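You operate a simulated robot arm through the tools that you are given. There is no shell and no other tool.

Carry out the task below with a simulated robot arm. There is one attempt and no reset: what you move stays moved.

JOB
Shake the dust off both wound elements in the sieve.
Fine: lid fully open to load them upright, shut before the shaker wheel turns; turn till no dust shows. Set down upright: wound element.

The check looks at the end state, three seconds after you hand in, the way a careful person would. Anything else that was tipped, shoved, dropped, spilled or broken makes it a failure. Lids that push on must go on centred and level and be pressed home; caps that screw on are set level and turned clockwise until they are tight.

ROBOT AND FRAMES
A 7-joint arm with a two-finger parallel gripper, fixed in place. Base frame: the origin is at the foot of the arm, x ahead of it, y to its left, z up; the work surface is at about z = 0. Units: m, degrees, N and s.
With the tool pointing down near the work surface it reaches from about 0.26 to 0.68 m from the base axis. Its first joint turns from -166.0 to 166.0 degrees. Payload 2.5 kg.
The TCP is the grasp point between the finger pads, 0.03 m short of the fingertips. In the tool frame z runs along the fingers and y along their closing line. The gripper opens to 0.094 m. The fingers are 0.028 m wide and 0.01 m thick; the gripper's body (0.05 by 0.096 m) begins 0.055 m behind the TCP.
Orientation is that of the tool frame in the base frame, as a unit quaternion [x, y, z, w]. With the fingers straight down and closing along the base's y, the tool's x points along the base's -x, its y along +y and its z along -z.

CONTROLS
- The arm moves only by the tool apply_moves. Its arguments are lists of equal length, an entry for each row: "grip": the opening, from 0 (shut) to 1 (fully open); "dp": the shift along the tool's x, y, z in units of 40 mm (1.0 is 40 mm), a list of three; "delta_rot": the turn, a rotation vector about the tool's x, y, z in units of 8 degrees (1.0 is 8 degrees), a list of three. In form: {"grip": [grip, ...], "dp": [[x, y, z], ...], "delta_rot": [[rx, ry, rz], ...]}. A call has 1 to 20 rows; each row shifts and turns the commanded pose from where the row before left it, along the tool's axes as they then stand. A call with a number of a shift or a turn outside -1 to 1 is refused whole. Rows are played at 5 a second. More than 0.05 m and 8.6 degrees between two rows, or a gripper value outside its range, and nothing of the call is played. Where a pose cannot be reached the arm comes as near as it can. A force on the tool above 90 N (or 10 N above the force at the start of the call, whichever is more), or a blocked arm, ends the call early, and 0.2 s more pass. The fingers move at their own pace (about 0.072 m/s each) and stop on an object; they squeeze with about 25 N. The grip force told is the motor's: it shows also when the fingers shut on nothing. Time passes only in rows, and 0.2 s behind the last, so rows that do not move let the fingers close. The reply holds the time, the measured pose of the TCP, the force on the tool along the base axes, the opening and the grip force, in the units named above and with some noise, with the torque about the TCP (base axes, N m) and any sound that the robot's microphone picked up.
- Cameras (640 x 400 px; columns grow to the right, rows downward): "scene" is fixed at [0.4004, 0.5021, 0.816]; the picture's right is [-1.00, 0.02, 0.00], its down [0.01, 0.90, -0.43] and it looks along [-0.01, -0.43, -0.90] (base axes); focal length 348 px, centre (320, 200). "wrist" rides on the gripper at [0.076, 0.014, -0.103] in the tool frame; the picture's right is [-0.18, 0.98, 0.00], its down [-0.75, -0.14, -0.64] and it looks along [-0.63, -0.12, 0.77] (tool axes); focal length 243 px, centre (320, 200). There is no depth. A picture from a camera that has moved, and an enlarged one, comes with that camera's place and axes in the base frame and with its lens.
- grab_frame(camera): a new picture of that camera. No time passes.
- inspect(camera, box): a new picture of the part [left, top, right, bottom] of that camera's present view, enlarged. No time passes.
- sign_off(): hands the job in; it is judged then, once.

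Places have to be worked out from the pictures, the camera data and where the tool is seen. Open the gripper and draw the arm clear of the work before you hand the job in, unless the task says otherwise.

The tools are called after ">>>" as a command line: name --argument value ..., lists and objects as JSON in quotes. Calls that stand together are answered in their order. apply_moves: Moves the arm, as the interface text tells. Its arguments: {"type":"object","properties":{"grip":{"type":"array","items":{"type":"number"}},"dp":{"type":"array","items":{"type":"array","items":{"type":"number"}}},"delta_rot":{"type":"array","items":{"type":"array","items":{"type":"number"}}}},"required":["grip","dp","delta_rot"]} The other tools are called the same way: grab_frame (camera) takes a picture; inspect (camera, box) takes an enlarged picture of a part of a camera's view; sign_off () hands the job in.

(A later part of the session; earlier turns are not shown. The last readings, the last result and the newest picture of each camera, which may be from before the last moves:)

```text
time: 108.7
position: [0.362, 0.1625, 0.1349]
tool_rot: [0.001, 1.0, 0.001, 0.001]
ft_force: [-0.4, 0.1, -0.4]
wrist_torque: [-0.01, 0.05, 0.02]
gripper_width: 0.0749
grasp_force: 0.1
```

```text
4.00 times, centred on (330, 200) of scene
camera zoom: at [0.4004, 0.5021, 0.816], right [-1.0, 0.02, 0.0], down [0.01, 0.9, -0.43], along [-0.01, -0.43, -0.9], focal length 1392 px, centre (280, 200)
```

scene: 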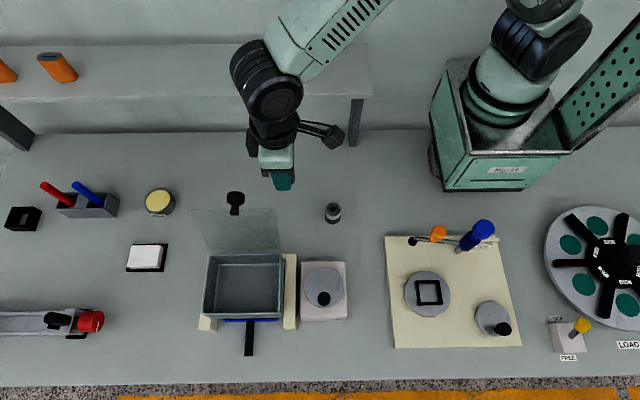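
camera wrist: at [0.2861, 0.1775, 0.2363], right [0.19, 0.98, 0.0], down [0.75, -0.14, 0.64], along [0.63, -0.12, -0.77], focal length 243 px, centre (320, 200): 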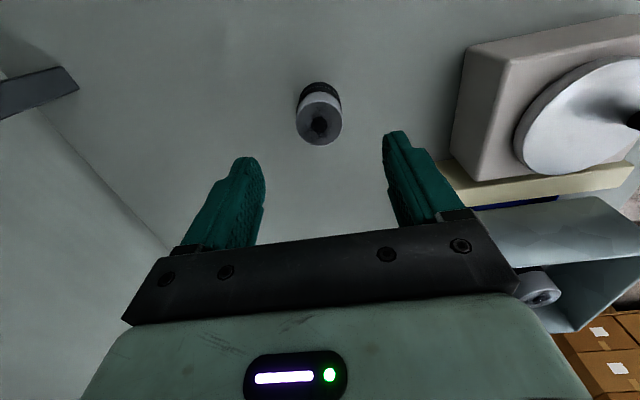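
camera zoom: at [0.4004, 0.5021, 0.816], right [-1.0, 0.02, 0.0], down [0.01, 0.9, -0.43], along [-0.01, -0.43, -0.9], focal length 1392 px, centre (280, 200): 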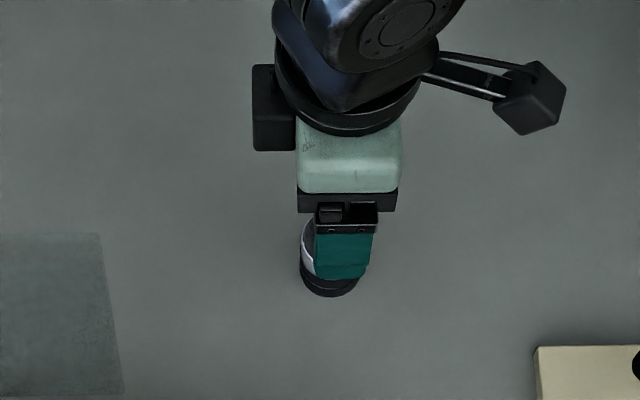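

The element is aligned exactly as the previous one was. Descending, gripping and lifting.

>>> apply_moves --grip '[0.8, 0.8, 0.8, 0.8, 0, 0, 0, 0, 0]' --dp '[[0, 0, 0.8], [0, 0, 0.8], [0, 0, 0.8], [0, 0, 0], [0, 0, 0], [0, 0, 0], [0, 0, 0], [0, 0, 0], [0, 0, 0]]' --delta_rot '[[0, 0, 0], [0, 0, 0], [0, 0, 0], [0, 0, 0], [0, 0, 0], [0, 0, 0], [0, 0, 0], [0, 0, 0], [0, 0, 0]]'

>>> apply_moves --grip '[0, 0, 0, 0, 0, 0, 0, 0, 0, 0, 0, 0, 0, 0, 0]' --dp '[[0, 0, -0.5], [0, 0, -0.9], [0, 0, -0.9], [0, 0, -1], [0, 0, -1], [0, 0, -1], [0, 0, -1], [0, 0, -1], [-0.58, 0.78, 0], [-0.58, 0.78, 0], [-0.58, 0.78, 0], [-0.58, 0.78, 0], [-0.58, 0.78, 0], [-0.58, 0.78, 0], [0, 0, 0]]' --delta_rot '[[0, 0, 0], [0, 0, 0], [0, 0, 0], [0, 0, 0], [0, 0, 0], [0, 0, 0], [0, 0, 0], [0, 0, 0], [0, 0, 0], [0, 0, 0], [0, 0, 0], [0, 0, 0], [0, 0, 0], [0, 0, 0], [0, 0, 0]]'

>>> grab_frame --camera "wrist"

>>> inspect --camera "scene" --box '[190, 200, 350, 340]'

```text
time: 110.7
position: [0.364, 0.1615, 0.0391]
tool_rot: [0.001, 1.0, 0.001, 0.0]
ft_force: [-0.2, -0.1, -0.3]
wrist_torque: [-0.02, 0.01, 0.04]
gripper_width: 0.0369
grasp_force: 24.9
```

```text
time: 113.9
position: [0.5012, 0.3491, 0.3335]
tool_rot: [0.0, 1.0, 0.0, 0.001]
ft_force: [-0.1, -0.2, -1.2]
wrist_torque: [-0.02, 0.0, 0.0]
gripper_width: 0.037
grasp_force: 25.1
```

```text
taken
camera wrist: at [0.4252, 0.3635, 0.4352], right [0.19, 0.98, 0.0], down [0.75, -0.14, 0.64], along [0.63, -0.12, -0.77], focal length 243 px, centre (320, 200)
```

wrist: 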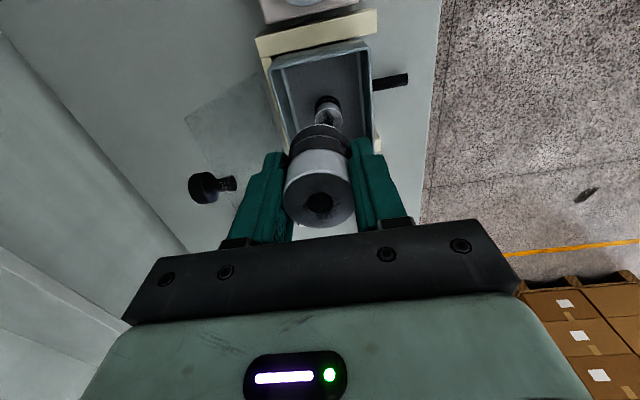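

```text
2.86 times, centred on (270, 270) of scene
camera zoom: at [0.4004, 0.5021, 0.816], right [-1.0, 0.02, 0.0], down [0.01, 0.9, -0.43], along [-0.01, -0.43, -0.9], focal length 994 px, centre (463, 0)
```

zoom: 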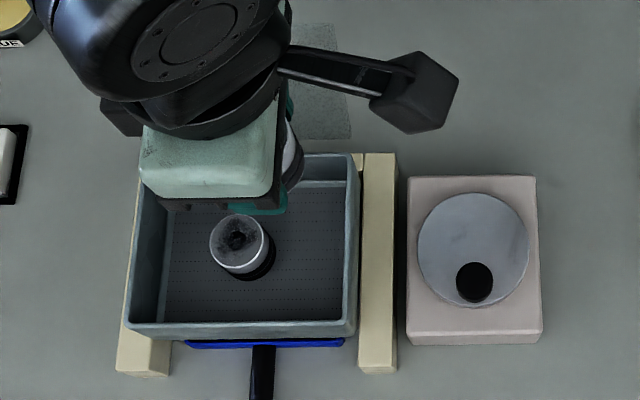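

>>> apply_moves --grip '[0, 0, 0, 0, 0, 0, 0]' --dp '[[-0.12, 0.05, 0.9], [0, 0, 0.9], [0, 0, 0.9], [0, 0, 0.9], [0, 0, 0.9], [0, 0, 0.75], [0, 0, 0]]' --delta_rot '[[0, 0, 0], [0, 0, 0], [0, 0, 0], [0, 0, 0], [0, 0, 0], [0, 0, 0], [0, 0, 0]]'

>>> grab_frame --camera "wrist"

>>> inspect --camera "scene" --box '[190, 200, 350, 340]'

```text
time: 115.5
position: [0.5077, 0.3516, 0.1216]
tool_rot: [0.001, 1.0, 0.002, 0.001]
ft_force: [0.3, -0.2, -1.2]
wrist_torque: [-0.02, 0.04, -0.06]
gripper_width: 0.0369
grasp_force: 25.2
```

```text
taken
camera wrist: at [0.432, 0.3671, 0.2228], right [0.19, 0.98, 0.0], down [0.75, -0.14, 0.64], along [0.63, -0.12, -0.77], focal length 243 px, centre (320, 200)
```

wrist: 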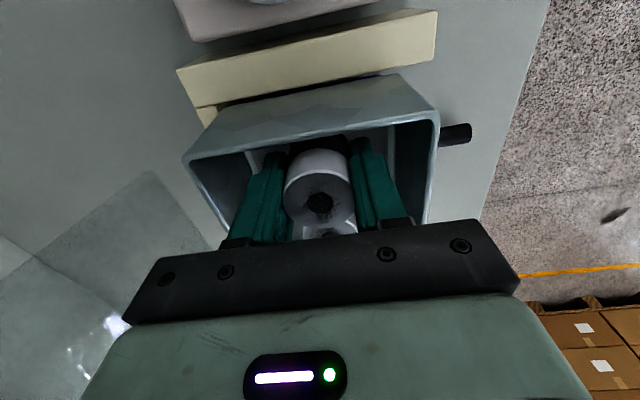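

```text
2.86 times, centred on (270, 270) of scene
camera zoom: at [0.4004, 0.5021, 0.816], right [-1.0, 0.02, 0.0], down [0.01, 0.9, -0.43], along [-0.01, -0.43, -0.9], focal length 994 px, centre (463, 0)
```

zoom: 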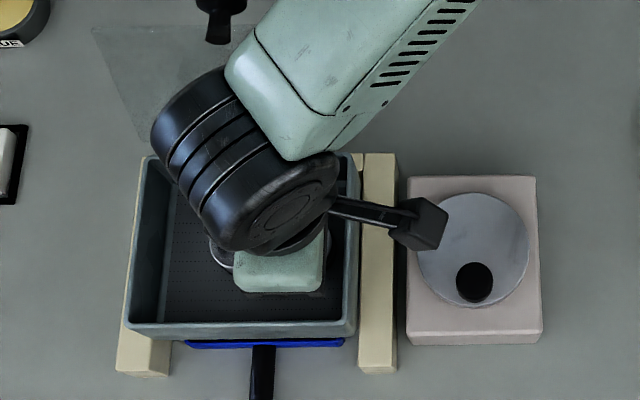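

No contact so far. I'll lower in small steps to the mesh.

>>> apply_moves --grip '[0, 0, 0, 0, 0]' --dp '[[0.02, 0, 0.15], [0, 0, 0.15], [0, 0, 0.08], [0, 0, 0.04], [0, 0, 0]]' --delta_rot '[[0, 0, 0], [0, 0, 0], [0, 0, 0], [0, 0, 0], [0, 0, 0]]'

>>> apply_moves --grip '[0, 0, 0]' --dp '[[0, 0, 0.04], [0, 0, 0.03], [0, 0, 0]]' --delta_rot '[[0, 0, 0], [0, 0, 0], [0, 0, 0]]'

```text
time: 116.7
position: [0.5055, 0.3515, 0.1059]
tool_rot: [0.001, 1.0, 0.001, 0.0]
ft_force: [0.2, -0.1, -0.7]
wrist_torque: [0.01, 0.0, -0.03]
gripper_width: 0.0368
grasp_force: 25.0
```

```text
time: 117.5
position: [0.5042, 0.3509, 0.1019]
tool_rot: [0.0, 1.0, 0.001, 0.001]
ft_force: [0.0, -0.9, 3.9]
wrist_torque: [-0.07, 0.0, -0.03]
gripper_width: 0.0371
grasp_force: 25.0
```

Contact is starting (3.9 N) at the same height as before. I'll release and withdraw upward.

>>> apply_moves --grip '[0, 0.45, 0.58, 0.58, 0.58, 0.58, 0.58, 0.58, 0.58, 0.58]' --dp '[[0, 0, 0.015], [0, 0, 0], [0, 0, 0], [0, 0, 0], [0, 0, -0.4], [0, 0, -0.8], [0, 0, -1], [0, 0, -1], [0, 0, -1], [0, 0, 0]]' --delta_rot '[[0, 0, 0], [0, 0, 0], [0, 0, 0], [0, 0, 0], [0, 0, 0], [0, 0, 0], [0, 0, 0], [0, 0, 0], [0, 0, 0], [0, 0, 0]]'

>>> apply_moves --grip '[0.8, 0.8, 0.8, 0.8, 0.8, 0.8, 0.8]' --dp '[[0.4, -0.6, -1], [0.5, -0.85, 0], [0.5, -0.85, 0], [0.5, -0.85, 0], [0.5, -0.85, 0], [0.5, -0.85, 0], [0, 0, 0]]' --delta_rot '[[0, 0, 0], [0, 0, 0], [0, 0, 0], [0, 0, 0], [0, 0, 0], [0, 0, 0], [0, 0, 0]]'

>>> grab_frame --camera "scene"

>>> inspect --camera "scene" --box '[180, 180, 300, 340]'

```text
time: 119.7
position: [0.5052, 0.3524, 0.2712]
tool_rot: [0.001, 1.0, -0.001, 0.0]
ft_force: [0.2, -1.2, -0.5]
wrist_torque: [0.03, 0.0, -0.02]
gripper_width: 0.0546
grasp_force: 0.1
```

```text
time: 121.3
position: [0.3895, 0.157, 0.3114]
tool_rot: [0.001, 1.0, 0.001, 0.001]
ft_force: [0.0, 0.0, 0.6]
wrist_torque: [0.0, -0.01, 0.0]
gripper_width: 0.0751
grasp_force: 0.0
```

```text
taken
```

scene: 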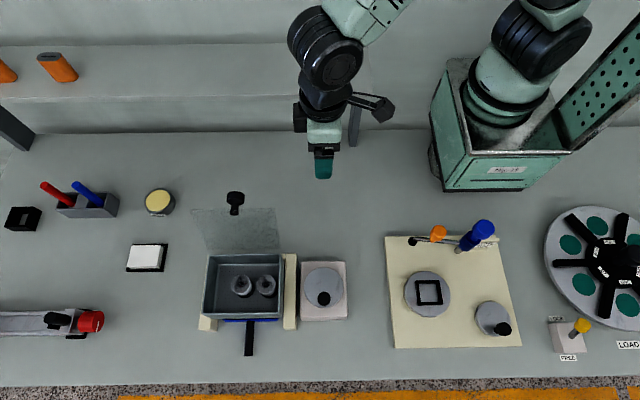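

```text
2.50 times, centred on (240, 260) of scene
camera zoom: at [0.4004, 0.5021, 0.816], right [-1.0, 0.02, 0.0], down [0.01, 0.9, -0.43], along [-0.01, -0.43, -0.9], focal length 870 px, centre (520, 50)
```

zoom: 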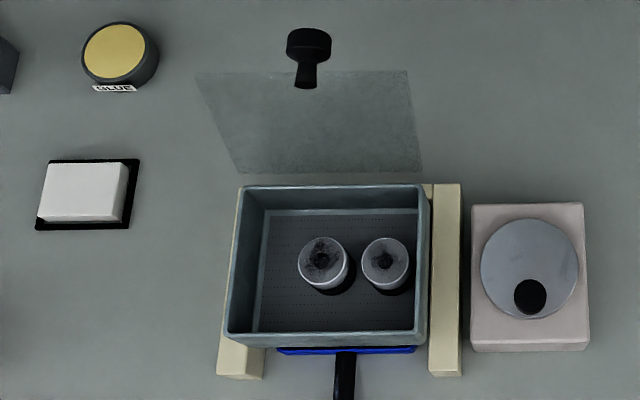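

Both elements stand upright on the mesh with dust visible on their tops. Next I'll shut the lid under control: yaw the tool back to +90°, move behind the lid's knob, and grip it.

>>> apply_moves --grip '[0.8, 0.8, 0.8, 0.8, 0.8, 0.8, 0.8, 0.8, 0.8, 0.8, 0.8, 0.8, 0.8, 0.8, 0.8, 0.8, 0.8, 0.8]' --dp '[[0, 0, 0], [0, 0, 0], [0, 0, 0], [0, 0, 0], [0, 0, 0], [0, 0, 0], [0, 0, 0], [0, 0, 0], [0, 0, 0], [0, 0, 0], [0, 0, 0], [0, 0, 0], [0, 0.8, -0.2], [0, 0.8, -0.2], [0, 0.8, -0.2], [0, 0.8, -0.2], [0, 0.8, 0], [0, 0, 0]]' --delta_rot '[[0, 0, 0.9375], [0, 0, 0.9375], [0, 0, 0.9375], [0, 0, 0.9375], [0, 0, 0.9375], [0, 0, 0.9375], [0, 0, 0.9375], [0, 0, 0.9375], [0, 0, 0.9375], [0, 0, 0.9375], [0, 0, 0.9375], [0, 0, 0.9375], [0, 0, 0], [0, 0, 0], [0, 0, 0], [0, 0, 0], [0, 0, 0], [0, 0, 0]]'

>>> apply_moves --grip '[0.8, 0.8, 0.8, 0.8, 0.8, 0.8, 0.8]' --dp '[[0, 0, 0], [0, 0, 0], [0, 0, 0], [0, 0, 0], [0, 0, 0], [0, 0, 0], [0, 0, 0]]' --delta_rot '[[0, 0.9375, 0], [0, 0.9375, 0], [0, 0.9375, 0], [0, 0.9375, 0], [0, 0.9375, 0], [0, 0.9375, 0], [0, 0, 0]]'

>>> grab_frame --camera "wrist"

>>> grab_frame --camera "scene"

```text
time: 125.1
position: [0.5489, 0.1566, 0.3399]
tool_rot: [0.708, 0.706, 0.001, 0.0]
ft_force: [-0.6, 0.0, -0.3]
wrist_torque: [0.01, 0.01, -0.02]
gripper_width: 0.0751
grasp_force: 0.1
```

```text
time: 126.7
position: [0.5495, 0.157, 0.3416]
tool_rot: [0.653, 0.653, 0.273, -0.27]
ft_force: [0.2, -0.4, 0.0]
wrist_torque: [0.01, 0.01, -0.01]
gripper_width: 0.0752
grasp_force: 0.1
```

```text
taken
camera wrist: at [0.5629, 0.1391, 0.4675], right [0.98, -0.13, -0.13], down [-0.14, -0.99, -0.08], along [-0.12, 0.1, -0.99], focal length 243 px, centre (320, 200)
```

wrist: 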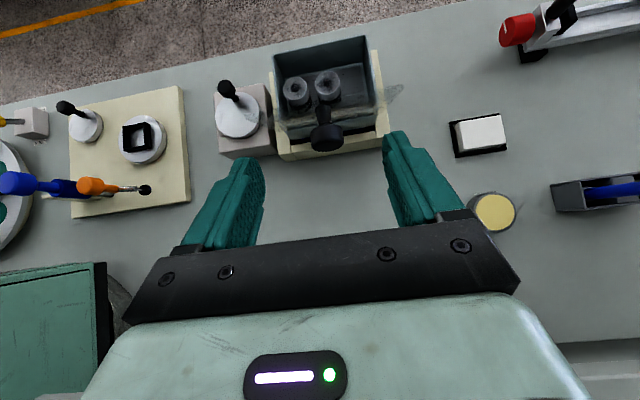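

```text
taken
```

scene: 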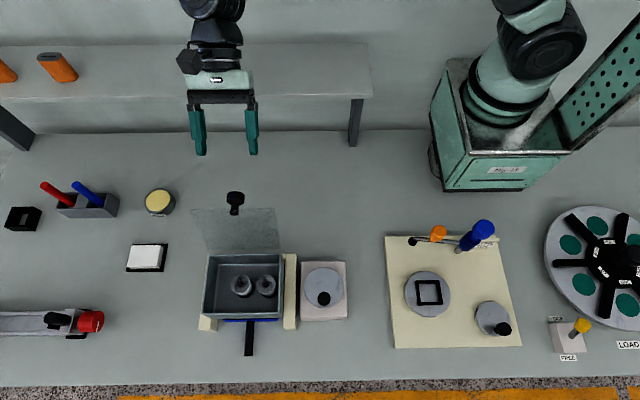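

The knob head triangulates to about (0.549, 0.222, 0.240). I'll move to the pre-grasp, 60 mm back along the tool axis.

>>> apply_moves --grip '[0.8, 0.8, 0.8]' --dp '[[-0.37, 0, 0.61], [-0.37, 0, 0.62], [0, 0, 0]]' --delta_rot '[[0, 0, 0], [0, 0, 0], [0, 0, 0]]'

>>> inspect --camera "wrist" --box '[220, 40, 440, 240]'

>>> inspect --camera "scene" --box '[170, 130, 310, 330]'

```text
time: 127.5
position: [0.548, 0.1713, 0.2868]
tool_rot: [0.654, 0.653, 0.272, -0.27]
ft_force: [-0.7, -0.7, 0.1]
wrist_torque: [-0.01, 0.03, 0.01]
gripper_width: 0.0752
grasp_force: 0.1
```

```text
2.00 times, centred on (330, 140) of wrist
camera zoom: at [0.562, 0.1529, 0.4114], right [0.98, -0.13, -0.13], down [-0.14, -0.99, -0.08], along [-0.12, 0.1, -0.99], focal length 485 px, centre (300, 320)
```

zoom: 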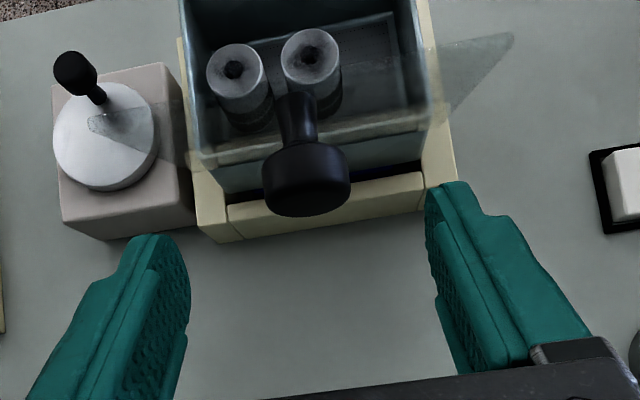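

```text
2.00 times, centred on (240, 230) of scene
camera zoom: at [0.4004, 0.5021, 0.816], right [-1.0, 0.02, 0.0], down [0.01, 0.9, -0.43], along [-0.01, -0.43, -0.9], focal length 696 px, centre (480, 140)
```

zoom: 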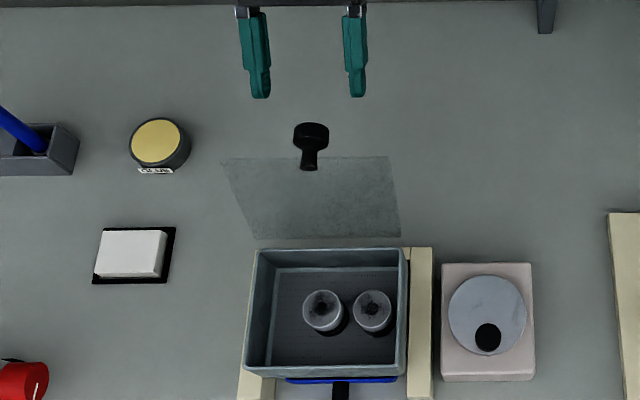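

>>> apply_moves --grip '[0.8, 0.8, 0.8, 0.8, 0, 0, 0, 0, 0]' --dp '[[0, 0.03, 0.5], [0, 0, 0.5], [0, 0, 0.5], [0, 0, 0], [0, 0, 0], [0, 0, 0], [0, 0, 0], [0, 0, 0], [0, 0, 0]]' --delta_rot '[[0, 0, 0], [0, 0, 0], [0, 0, 0], [0, 0, 0], [0, 0, 0], [0, 0, 0], [0, 0, 0], [0, 0, 0], [0, 0, 0]]'

>>> inspect --camera "wrist" --box '[220, 60, 420, 240]'

>>> inspect --camera "scene" --box '[170, 160, 310, 330]'

```text
time: 129.5
position: [0.5498, 0.2115, 0.2424]
tool_rot: [0.654, 0.652, 0.272, -0.271]
ft_force: [-0.6, 1.3, -1.6]
wrist_torque: [0.02, 0.04, 0.27]
gripper_width: 0.0312
grasp_force: 44.8
```

```text
2.22 times, centred on (320, 150) of wrist
camera zoom: at [0.5637, 0.1939, 0.3688], right [0.98, -0.13, -0.13], down [-0.14, -0.99, -0.08], along [-0.12, 0.1, -0.99], focal length 539 px, centre (320, 311)
```

zoom: 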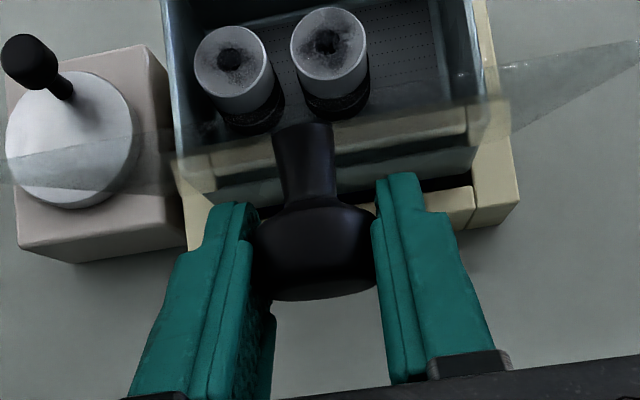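

```text
2.35 times, centred on (240, 245) of scene
camera zoom: at [0.4004, 0.5021, 0.816], right [-1.0, 0.02, 0.0], down [0.01, 0.9, -0.43], along [-0.01, -0.43, -0.9], focal length 819 px, centre (508, 94)
```

zoom: 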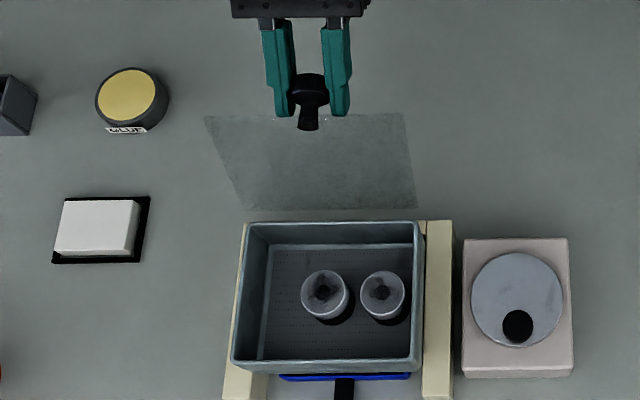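

The knob is gripped at 31.2 mm. I'll close along the reverse arc with checks, first to about 90°.

>>> apply_moves --grip '[0, 0, 0, 0, 0]' --dp '[[0.205, 0, 0.05], [0.216, 0, 0.072], [0.245, 0, 0.1], [0.255, 0, 0.121], [0, 0, 0]]' --delta_rot '[[0, -0.1, 0], [0, -0.1, 0], [0, -0.12, 0], [0, -0.12, 0], [0, 0, 0]]'

>>> inspect --camera "wrist" --box '[220, 60, 420, 240]'

>>> inspect --camera "scene" --box '[170, 160, 310, 330]'

```text
time: 130.7
position: [0.5503, 0.2511, 0.2583]
tool_rot: [0.662, 0.66, 0.252, -0.25]
ft_force: [-0.1, -8.2, -3.9]
wrist_torque: [-1.23, 0.11, 0.1]
gripper_width: 0.0316
grasp_force: 45.1
```

```text
2.22 times, centred on (320, 150) of wrist
camera zoom: at [0.565, 0.2391, 0.3858], right [0.98, -0.14, -0.12], down [-0.14, -0.99, -0.02], along [-0.12, 0.04, -0.99], focal length 539 px, centre (320, 311)
```

zoom: 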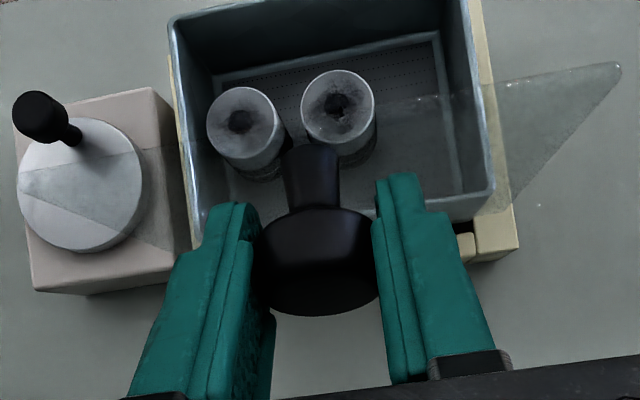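

```text
2.35 times, centred on (240, 245) of scene
camera zoom: at [0.4004, 0.5021, 0.816], right [-1.0, 0.02, 0.0], down [0.01, 0.9, -0.43], along [-0.01, -0.43, -0.9], focal length 819 px, centre (508, 94)
```

zoom: 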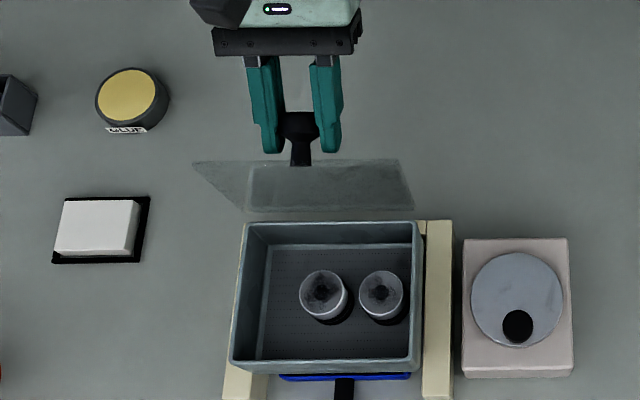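

>>> apply_moves --grip '[0, 0, 0, 0, 0]' --dp '[[0.235, 0, 0.133], [0.229, 0, 0.148], [0.216, 0, 0.168], [0.206, 0, 0.181], [0, 0, 0]]' --delta_rot '[[0, -0.12, 0], [0, -0.12, 0], [0, -0.12, 0], [0, -0.12, 0], [0, 0, 0]]'

>>> inspect --camera "wrist" --box '[220, 60, 420, 240]'

>>> inspect --camera "scene" --box '[170, 160, 310, 330]'

```text
time: 131.9
position: [0.552, 0.2938, 0.2633]
tool_rot: [0.669, 0.669, 0.229, -0.228]
ft_force: [0.0, -8.8, 7.0]
wrist_torque: [-1.22, 0.12, 0.06]
gripper_width: 0.0315
grasp_force: 45.4
```

```text
2.22 times, centred on (320, 150) of wrist
camera zoom: at [0.5648, 0.2906, 0.3902], right [0.98, -0.15, -0.11], down [-0.14, -0.99, 0.05], along [-0.12, -0.03, -0.99], focal length 539 px, centre (320, 311)
```

zoom: 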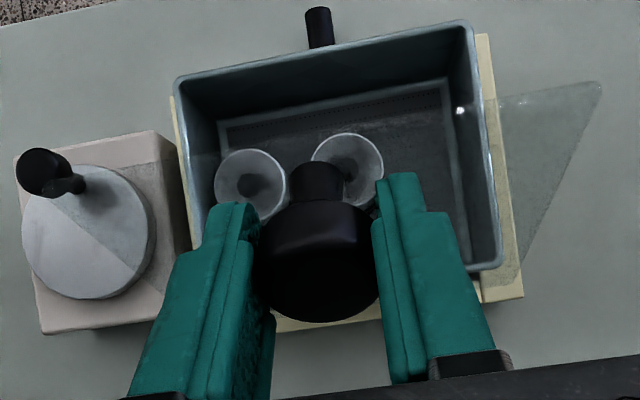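

```text
2.35 times, centred on (240, 245) of scene
camera zoom: at [0.4004, 0.5021, 0.816], right [-1.0, 0.02, 0.0], down [0.01, 0.9, -0.43], along [-0.01, -0.43, -0.9], focal length 819 px, centre (508, 94)
```

zoom: 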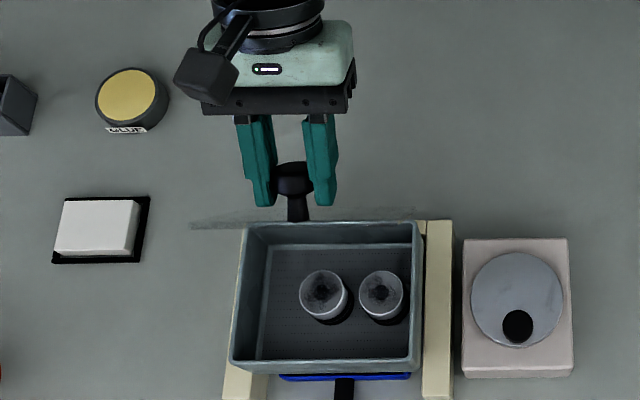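

>>> apply_moves --grip '[0, 0, 0, 0, 0]' --dp '[[0.193, 0, 0.194], [0.177, 0, 0.205], [0.162, 0, 0.219], [0.146, 0, 0.228], [0, 0, 0]]' --delta_rot '[[0, -0.12, 0], [0, -0.12, 0], [0, -0.12, 0], [0, -0.12, 0], [0, 0, 0]]'

>>> inspect --camera "wrist" --box '[220, 60, 420, 240]'

```text
time: 133.1
position: [0.5499, 0.3331, 0.2509]
tool_rot: [0.677, 0.676, 0.206, -0.205]
ft_force: [-0.2, -6.3, 1.9]
wrist_torque: [-0.93, 0.04, 0.29]
gripper_width: 0.0315
grasp_force: 44.9
```

```text
2.22 times, centred on (320, 150) of wrist
camera zoom: at [0.5647, 0.3408, 0.378], right [0.98, -0.15, -0.1], down [-0.14, -0.98, 0.11], along [-0.12, -0.1, -0.99], focal length 539 px, centre (320, 311)
```

zoom: 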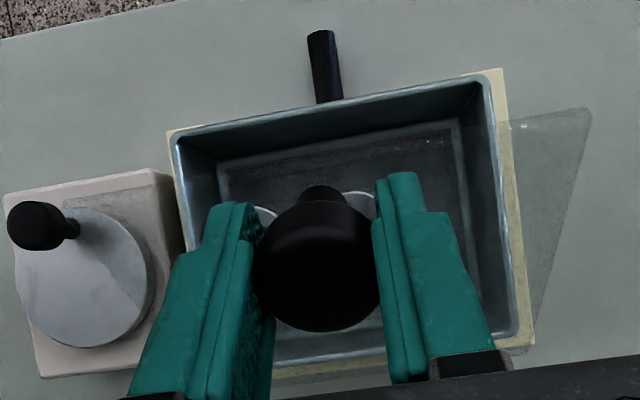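

>>> apply_moves --grip '[0, 0, 0, 0, 0]' --dp '[[0.129, 0, 0.238], [0.113, 0, 0.245], [0.095, 0, 0.253], [0.078, 0, 0.258], [0, 0, 0]]' --delta_rot '[[0, -0.12, 0], [0, -0.12, 0], [0, -0.12, 0], [0, -0.12, 0], [0, 0, 0]]'

>>> inspect --camera "wrist" --box '[220, 60, 420, 240]'

>>> inspect --camera "scene" --box '[170, 160, 310, 330]'

```text
time: 134.3
position: [0.5507, 0.3698, 0.2256]
tool_rot: [0.683, 0.683, 0.184, -0.182]
ft_force: [0.0, -8.2, 3.0]
wrist_torque: [-1.0, 0.17, 0.15]
gripper_width: 0.0312
grasp_force: 45.4
```

```text
2.22 times, centred on (320, 150) of wrist
camera zoom: at [0.5645, 0.3853, 0.3525], right [0.98, -0.16, -0.09], down [-0.14, -0.97, 0.18], along [-0.12, -0.16, -0.98], focal length 539 px, centre (320, 311)
```

zoom: 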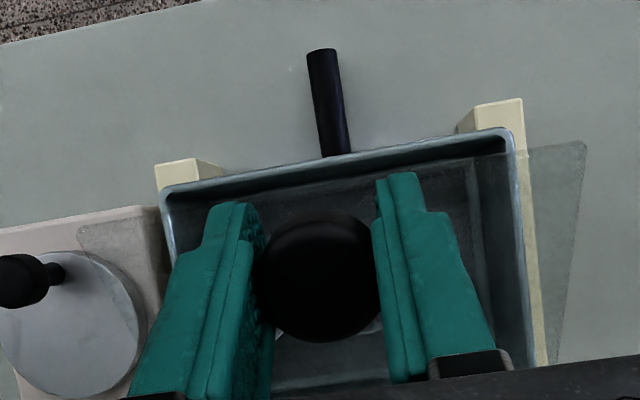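

```text
2.35 times, centred on (240, 245) of scene
camera zoom: at [0.4004, 0.5021, 0.816], right [-1.0, 0.02, 0.0], down [0.01, 0.9, -0.43], along [-0.01, -0.43, -0.9], focal length 819 px, centre (508, 94)
```

zoom: 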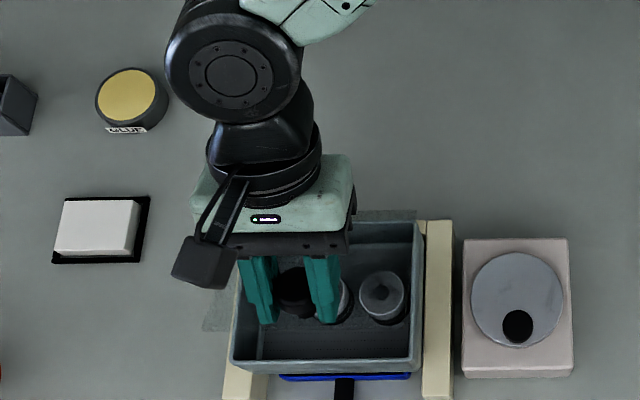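

About 30° remains; continuing down to near closed.

>>> apply_moves --grip '[0, 0, 0, 0, 0]' --dp '[[0.058, 0, 0.265], [0.041, 0, 0.269], [0.02, 0, 0.268], [0.005, 0, 0.269], [0, 0, 0]]' --delta_rot '[[0, -0.12, 0], [0, -0.12, 0], [0, -0.12, 0], [0, -0.12, 0], [0, 0, 0]]'

>>> apply_moves --grip '[0, 0, 0]' --dp '[[-0.015, 0, 0.2], [-0.025, 0, 0.15], [0, 0, 0]]' --delta_rot '[[0, -0.12, 0], [0, -0.12, 0], [0, 0, 0]]'

>>> inspect --camera "wrist" --box '[220, 60, 420, 240]'

>>> inspect --camera "scene" --box '[170, 160, 310, 330]'

```text
time: 135.5
position: [0.5508, 0.3942, 0.1933]
tool_rot: [0.689, 0.688, 0.162, -0.159]
ft_force: [-0.1, -7.1, 6.6]
wrist_torque: [-1.18, 0.04, 0.0]
gripper_width: 0.0315
grasp_force: 45.4
```

```text
time: 136.3
position: [0.549, 0.4002, 0.1792]
tool_rot: [0.691, 0.692, 0.149, -0.149]
ft_force: [-0.1, 2.4, 9.0]
wrist_torque: [-0.98, 0.26, -0.06]
gripper_width: 0.0313
grasp_force: 44.8
```

```text
2.22 times, centred on (320, 150) of wrist
camera zoom: at [0.5643, 0.4277, 0.3036], right [0.98, -0.17, -0.07], down [-0.14, -0.95, 0.27], along [-0.12, -0.26, -0.96], focal length 539 px, centre (320, 311)
```

zoom: 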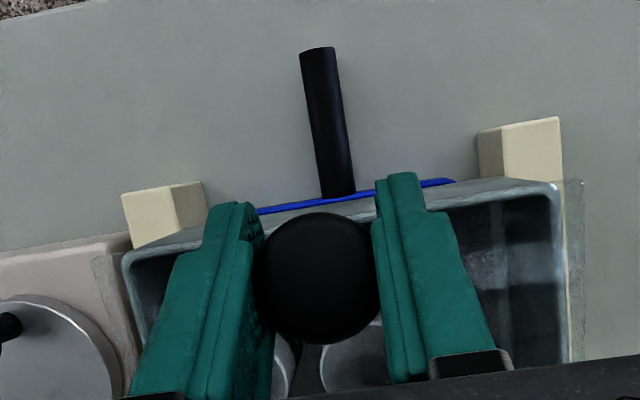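

```text
2.35 times, centred on (240, 245) of scene
camera zoom: at [0.4004, 0.5021, 0.816], right [-1.0, 0.02, 0.0], down [0.01, 0.9, -0.43], along [-0.01, -0.43, -0.9], focal length 819 px, centre (508, 94)
```

zoom: 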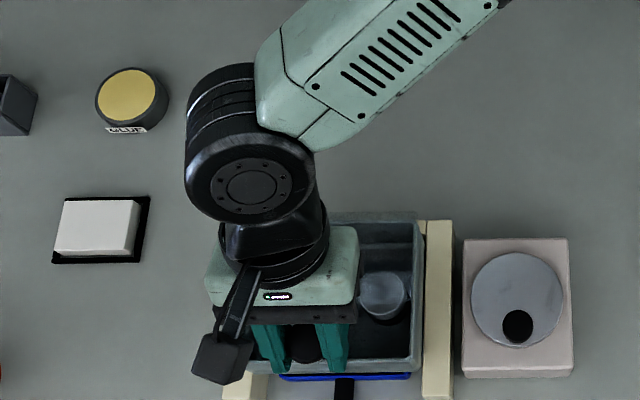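

>>> apply_moves --grip '[0, 0, 0, 0]' --dp '[[-0.013, 0, 0.1], [-0.013, 0, 0.1], [0, 0, 0], [0, 0, 0]]' --delta_rot '[[0, 0, 0], [0, 0, 0], [0, 0, 0], [0, 0, 0]]'

>>> inspect --camera "wrist" --box '[220, 60, 420, 240]'

```text
time: 137.3
position: [0.5504, 0.4022, 0.1708]
tool_rot: [0.692, 0.691, 0.151, -0.148]
ft_force: [-0.3, 8.8, 10.2]
wrist_torque: [-0.94, 0.1, -0.03]
gripper_width: 0.0313
grasp_force: 44.5
```

```text
2.22 times, centred on (320, 150) of wrist
camera zoom: at [0.5648, 0.4297, 0.2955], right [0.98, -0.17, -0.07], down [-0.14, -0.95, 0.27], along [-0.12, -0.26, -0.96], focal length 539 px, centre (320, 311)
```

zoom: 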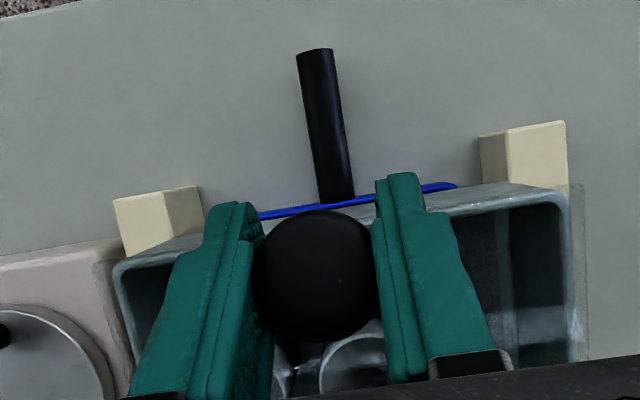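

>>> apply_moves --grip '[0, 0, 0, 0]' --dp '[[-0.013, 0, 0.08], [-0.013, 0, 0.08], [0, 0, 0], [0, 0, 0]]' --delta_rot '[[0, 0, 0], [0, 0, 0], [0, 0, 0], [0, 0, 0]]'

>>> inspect --camera "wrist" --box '[220, 60, 420, 240]'

```text
time: 138.3
position: [0.5516, 0.4042, 0.1666]
tool_rot: [0.692, 0.691, 0.15, -0.147]
ft_force: [0.3, 4.3, 20.6]
wrist_torque: [-1.11, 0.1, -0.08]
gripper_width: 0.0313
grasp_force: 45.5
```

```text
2.22 times, centred on (320, 150) of wrist
camera zoom: at [0.5654, 0.4309, 0.2899], right [0.98, -0.17, -0.07], down [-0.14, -0.95, 0.27], along [-0.11, -0.26, -0.96], focal length 539 px, centre (320, 311)
```

zoom: 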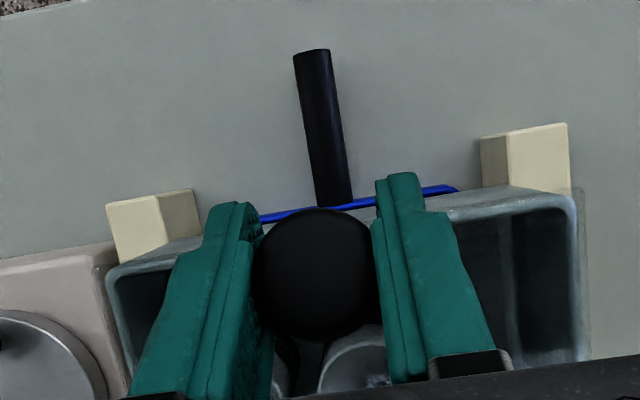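

>>> apply_moves --grip '[0, 0, 0]' --dp '[[-0.005, 0, 0.06], [0, 0, 0], [0, 0, 0]]' --delta_rot '[[0, 0, 0], [0, 0, 0], [0, 0, 0]]'

```text
time: 139.1
position: [0.5522, 0.4044, 0.1637]
tool_rot: [0.692, 0.69, 0.152, -0.146]
ft_force: [-0.2, -9.4, 34.6]
wrist_torque: [-0.87, 0.11, -0.14]
gripper_width: 0.0313
grasp_force: 45.5
```

The lid is seated (35 N up-force). I'll release, back off along the tool, and check it.

>>> apply_moves --grip '[0.5, 0.7, 0.8, 0.8, 0.8, 0.8, 0.8, 0.8]' --dp '[[0, 0, 0], [0, 0, 0], [0, 0, 0], [0, 0, -0.5], [0, 0, -0.8], [0, 0, -0.9], [0, 0, -0.9], [0, 0, 0]]' --delta_rot '[[0, 0, 0], [0, 0, 0], [0, 0, 0], [0, 0, 0], [0, 0, 0], [0, 0, 0], [0, 0, 0], [0, 0, 0]]'

>>> inspect --camera "wrist" --box '[220, 40, 440, 220]'

>>> inspect --camera "scene" --box '[190, 230, 310, 360]'

```text
time: 140.9
position: [0.5508, 0.3531, 0.2742]
tool_rot: [0.691, 0.692, 0.148, -0.148]
ft_force: [0.8, 1.1, -0.3]
wrist_torque: [0.03, 0.01, 0.0]
gripper_width: 0.0752
grasp_force: 0.1
```

```text
2.22 times, centred on (330, 130) of wrist
camera zoom: at [0.5647, 0.3808, 0.3988], right [0.98, -0.17, -0.07], down [-0.14, -0.95, 0.28], along [-0.12, -0.26, -0.96], focal length 539 px, centre (298, 356)
```

zoom: 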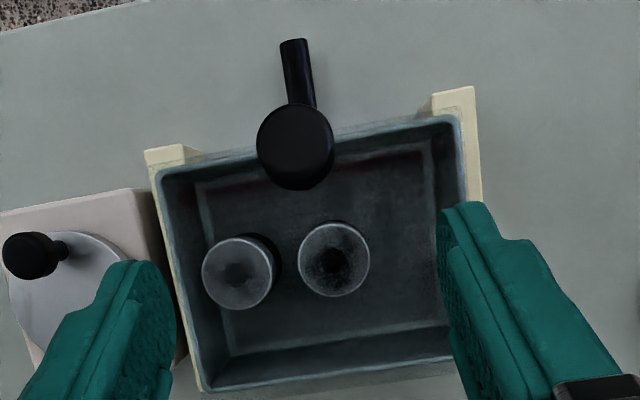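

```text
3.08 times, centred on (250, 295) of scene
camera zoom: at [0.4004, 0.5021, 0.816], right [-1.0, 0.02, 0.0], down [0.01, 0.9, -0.43], along [-0.01, -0.43, -0.9], focal length 1071 px, centre (535, -92)
```

zoom: 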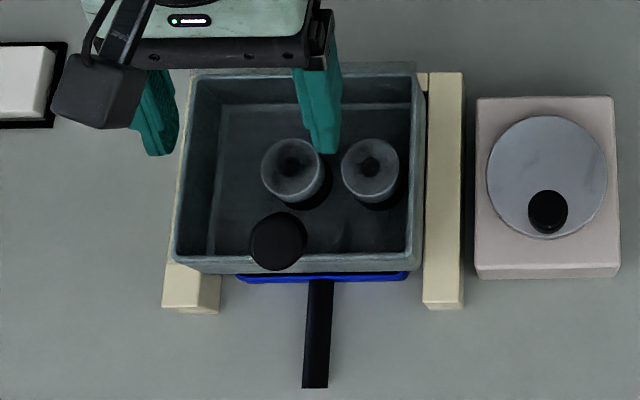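

The lid is shut with both elements visible upright inside. Now the shaker wheel: I'll straighten the tool, yaw back, and hover over the crank to measure it.

>>> apply_moves --grip '[0.8, 0.8, 0.8, 0.8, 0.8, 0.8, 0.8, 0.8, 0.8, 0.8, 0.8, 0.8, 0.8, 0.8, 0.8, 0.8, 0.8, 0.8, 0.8, 0.8]' --dp '[[0, 0, -0.8], [0, -0.8, 0], [0, -0.8, 0], [0, -0.8, 0], [0, -0.8, 0], [0, -0.8, 0], [0, 0, 0], [0, 0, 0], [0, 0, 0], [0, 0, 0], [0, 0, 0], [0, 0, 0], [0, 0, 0], [0, 0, 0], [0, 0, 0], [0, 0, 0], [0, 0, 0], [0, 0, 0], [0, 0, 0], [0, 0, 0]]' --delta_rot '[[0, -1, 0], [0, -1, 0], [0, -1, 0], [0, -0.02, 0], [0, 0, 0], [0, 0, 0], [0, 0, -0.9375], [0, 0, -0.9375], [0, 0, -0.9375], [0, 0, -0.9375], [0, 0, -0.9375], [0, 0, -0.9375], [0, 0, -0.9375], [0, 0, -0.9375], [0, 0, -0.9375], [0, 0, -0.9375], [0, 0, -0.9375], [0, 0, -0.9375], [0, 0, 0], [0, 0, 0]]'

>>> grab_frame --camera "wrist"

>>> grab_frame --camera "scene"

```text
time: 145.1
position: [0.3903, 0.3391, 0.3032]
tool_rot: [0.001, 1.0, 0.001, 0.001]
ft_force: [1.0, 0.6, -0.9]
wrist_torque: [0.02, 0.03, 0.02]
gripper_width: 0.0752
grasp_force: 0.0
```

```text
taken
camera wrist: at [0.314, 0.355, 0.4053], right [0.18, 0.98, 0.0], down [0.75, -0.14, 0.64], along [0.63, -0.12, -0.77], focal length 243 px, centre (320, 200)
```

wrist: 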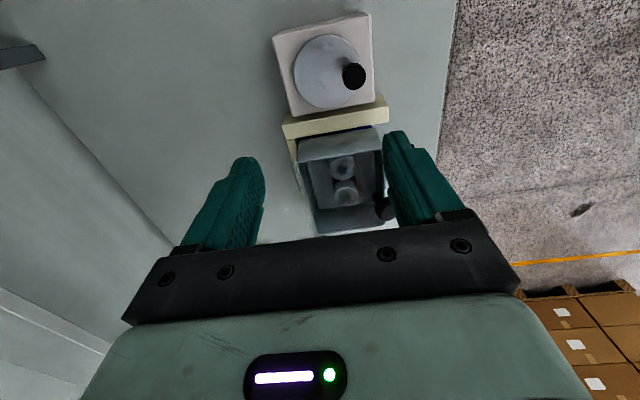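

```text
taken
```

scene: 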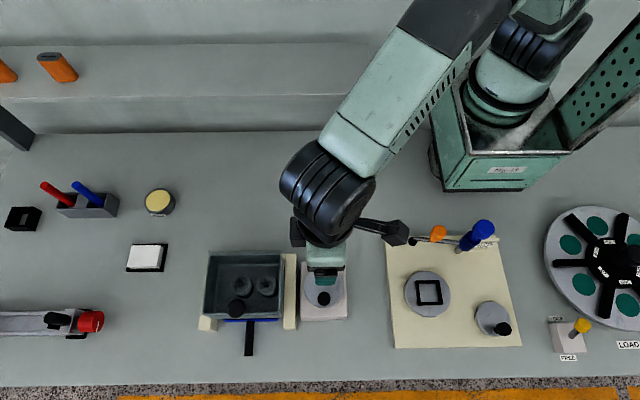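

>>> inspect --camera "wrist" --box '[260, 0, 400, 120]'

>>> inspect --camera "scene" --box '[200, 245, 360, 335]'

```text
3.33 times, centred on (330, 60) of wrist
camera zoom: at [0.314, 0.355, 0.4053], right [0.18, 0.98, 0.0], down [0.75, -0.14, 0.64], along [0.63, -0.12, -0.77], focal length 809 px, centre (287, 667)
```

zoom: 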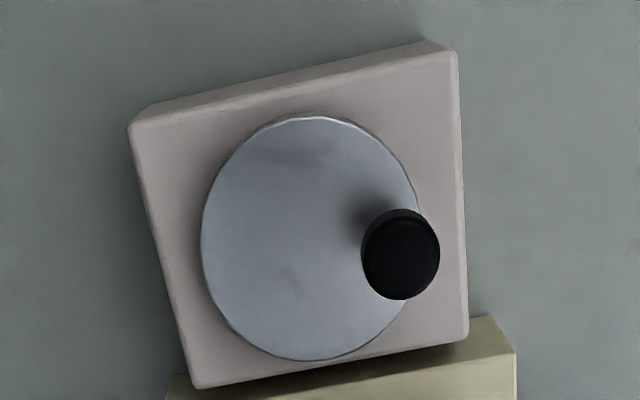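

```text
4.00 times, centred on (280, 290) of scene
camera zoom: at [0.4004, 0.5021, 0.816], right [-1.0, 0.02, 0.0], down [0.01, 0.9, -0.43], along [-0.01, -0.43, -0.9], focal length 1392 px, centre (480, -160)
```

zoom: 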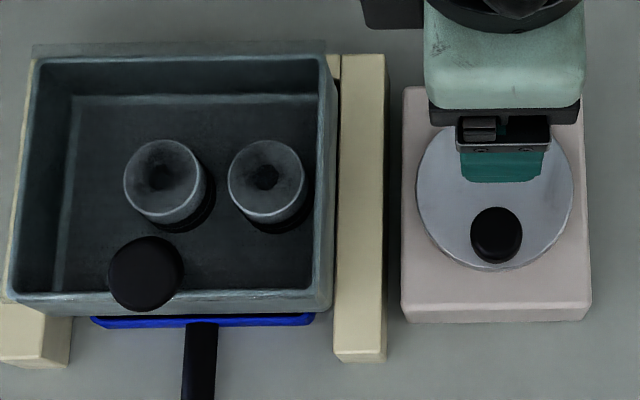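

The disc centre is at (0.387, 0.3505, z 0.063); the crank knob is at (0.388, 0.3805) with its top at z≈0.118, a crank radius of 30 mm. Moving above the knob.

>>> apply_moves --grip '[0.6, 0.6, 0.6, 0.6, 0.6]' --dp '[[0.03, 0.52, 0.8], [0.035, 0.515, 0.9], [0, 0, 0.95], [0, 0, 0.8], [0, 0, 0]]' --delta_rot '[[0, 0, 0], [0, 0, 0], [0, 0, 0], [0, 0, 0], [0, 0, 0]]'

>>> grab_frame --camera "wrist"

>>> inspect --camera "scene" --box '[200, 225, 380, 335]'

```text
time: 146.3
position: [0.3888, 0.3824, 0.1647]
tool_rot: [0.0, 1.0, 0.001, 0.001]
ft_force: [0.4, 0.1, -0.6]
wrist_torque: [0.02, 0.04, -0.02]
gripper_width: 0.0564
grasp_force: 0.0
```

```text
taken
camera wrist: at [0.3113, 0.3966, 0.2668], right [0.19, 0.98, 0.0], down [0.75, -0.14, 0.64], along [0.63, -0.12, -0.77], focal length 243 px, centre (320, 200)
```

wrist: 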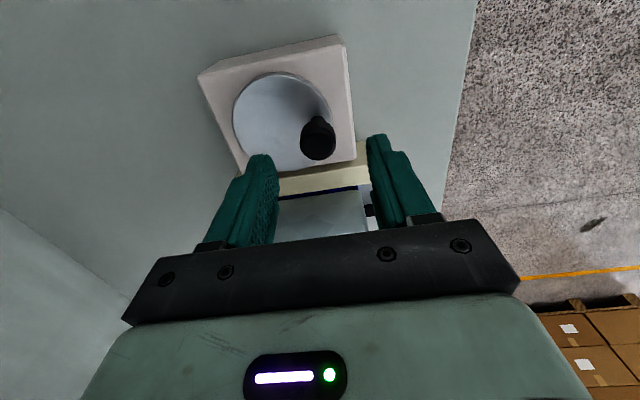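

```text
3.56 times, centred on (290, 280) of scene
camera zoom: at [0.4004, 0.5021, 0.816], right [-1.0, 0.02, 0.0], down [0.01, 0.9, -0.43], along [-0.01, -0.43, -0.9], focal length 1238 px, centre (427, -84)
```

zoom: 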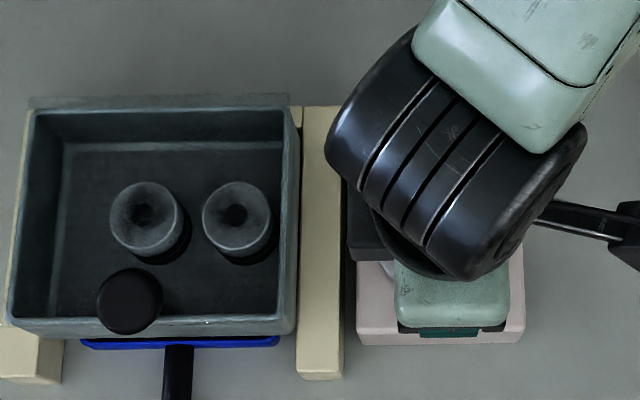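

>>> apply_moves --grip '[0.6, 0.6, 0.6, 0, 0, 0, 0]' --dp '[[0.06, -0.02, 0.7], [0, 0, 0.75], [0, 0, 0], [0, 0, 0], [0, 0, 0], [0, 0, 0], [0, 0, 0]]' --delta_rot '[[0, 0, 0], [0, 0, 0], [0, 0, 0], [0, 0, 0], [0, 0, 0], [0, 0, 0], [0, 0, 0]]'

>>> grab_frame --camera "wrist"

```text
time: 147.9
position: [0.386, 0.3796, 0.1089]
tool_rot: [0.001, 1.0, 0.001, 0.0]
ft_force: [3.8, 3.7, -5.3]
wrist_torque: [0.0, -0.04, 0.1]
gripper_width: 0.027
grasp_force: 45.2
```

```text
taken
camera wrist: at [0.3089, 0.3947, 0.2103], right [0.19, 0.98, 0.0], down [0.75, -0.14, 0.64], along [0.63, -0.12, -0.77], focal length 243 px, centre (320, 200)
```

wrist: 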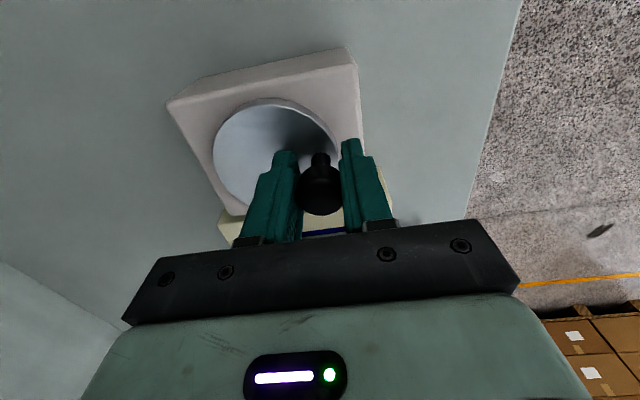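

The crank knob is gripped at 27 mm. Starting with a small 20° clockwise test turn.

>>> apply_moves --grip '[0, 0, 0]' --dp '[[-0.13, -0.011, 0], [-0.127, -0.034, 0], [0, 0, 0]]' --delta_rot '[[0, 0, 0], [0, 0, 0], [0, 0, 0]]'

>>> inspect --camera "scene" --box '[200, 225, 380, 335]'

>>> grab_frame --camera "wrist"

```text
time: 148.7
position: [0.3965, 0.3784, 0.1094]
tool_rot: [0.001, 1.0, 0.001, 0.001]
ft_force: [-5.2, -6.6, 10.7]
wrist_torque: [-0.08, 0.44, -0.08]
gripper_width: 0.0252
grasp_force: 45.3
```

```text
3.56 times, centred on (290, 280) of scene
camera zoom: at [0.4004, 0.5021, 0.816], right [-1.0, 0.02, 0.0], down [0.01, 0.9, -0.43], along [-0.01, -0.43, -0.9], focal length 1238 px, centre (427, -84)
```

zoom: 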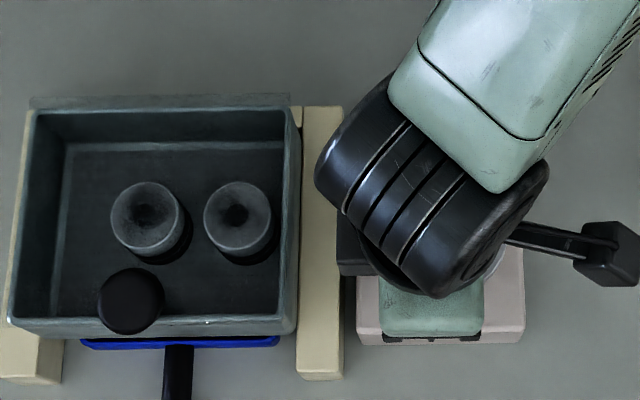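

```text
taken
camera wrist: at [0.32, 0.394, 0.2103], right [0.19, 0.98, 0.0], down [0.75, -0.14, 0.64], along [0.63, -0.12, -0.77], focal length 243 px, centre (320, 200)
```

wrist: 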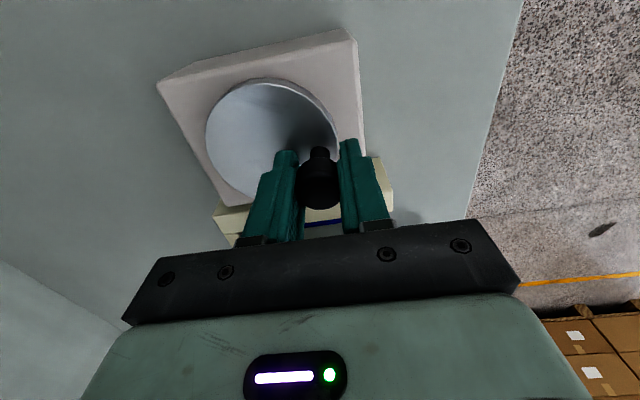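

The knob lagged about 4 mm inside the pads. I'll continue another 20° to see whether it is now following.

>>> apply_moves --grip '[0, 0, 0]' --dp '[[-0.119, -0.055, 0], [-0.107, -0.075, 0], [0, 0, 0]]' --delta_rot '[[0, 0, 0], [0, 0, 0], [0, 0, 0]]'

>>> inspect --camera "wrist" --box '[200, 60, 440, 240]'

>>> inspect --camera "scene" --box '[200, 225, 380, 335]'

```text
time: 149.5
position: [0.4049, 0.3776, 0.1087]
tool_rot: [0.0, 1.0, 0.005, 0.002]
ft_force: [1.9, 35.0, -19.4]
wrist_torque: [-0.4, 0.55, -0.48]
gripper_width: 0.0258
grasp_force: 44.6
```

```text
2.22 times, centred on (320, 150) of wrist
camera zoom: at [0.3288, 0.3909, 0.2103], right [0.18, 0.98, 0.01], down [0.75, -0.15, 0.64], along [0.63, -0.11, -0.77], focal length 539 px, centre (320, 311)
```

zoom: 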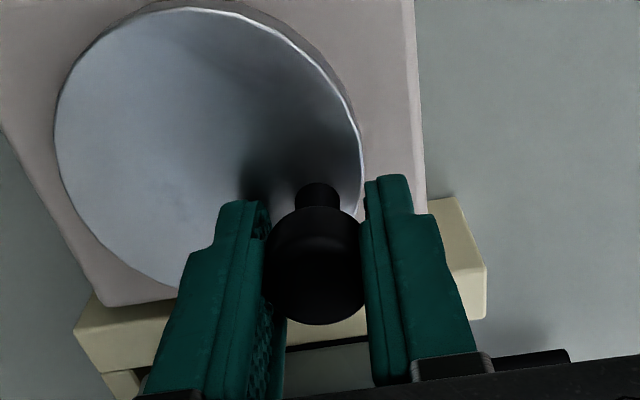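

```text
3.56 times, centred on (290, 280) of scene
camera zoom: at [0.4004, 0.5021, 0.816], right [-1.0, 0.02, 0.0], down [0.01, 0.9, -0.43], along [-0.01, -0.43, -0.9], focal length 1238 px, centre (427, -84)
```

zoom: 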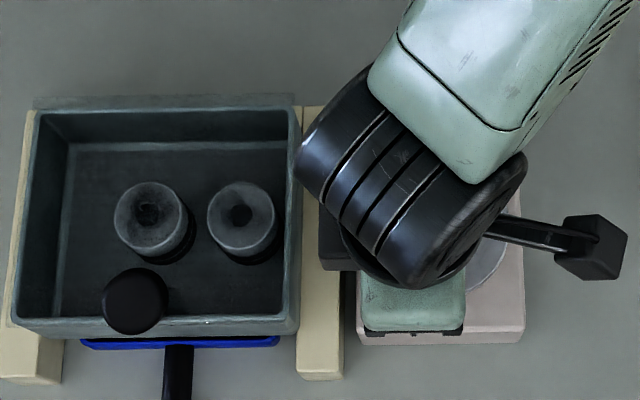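

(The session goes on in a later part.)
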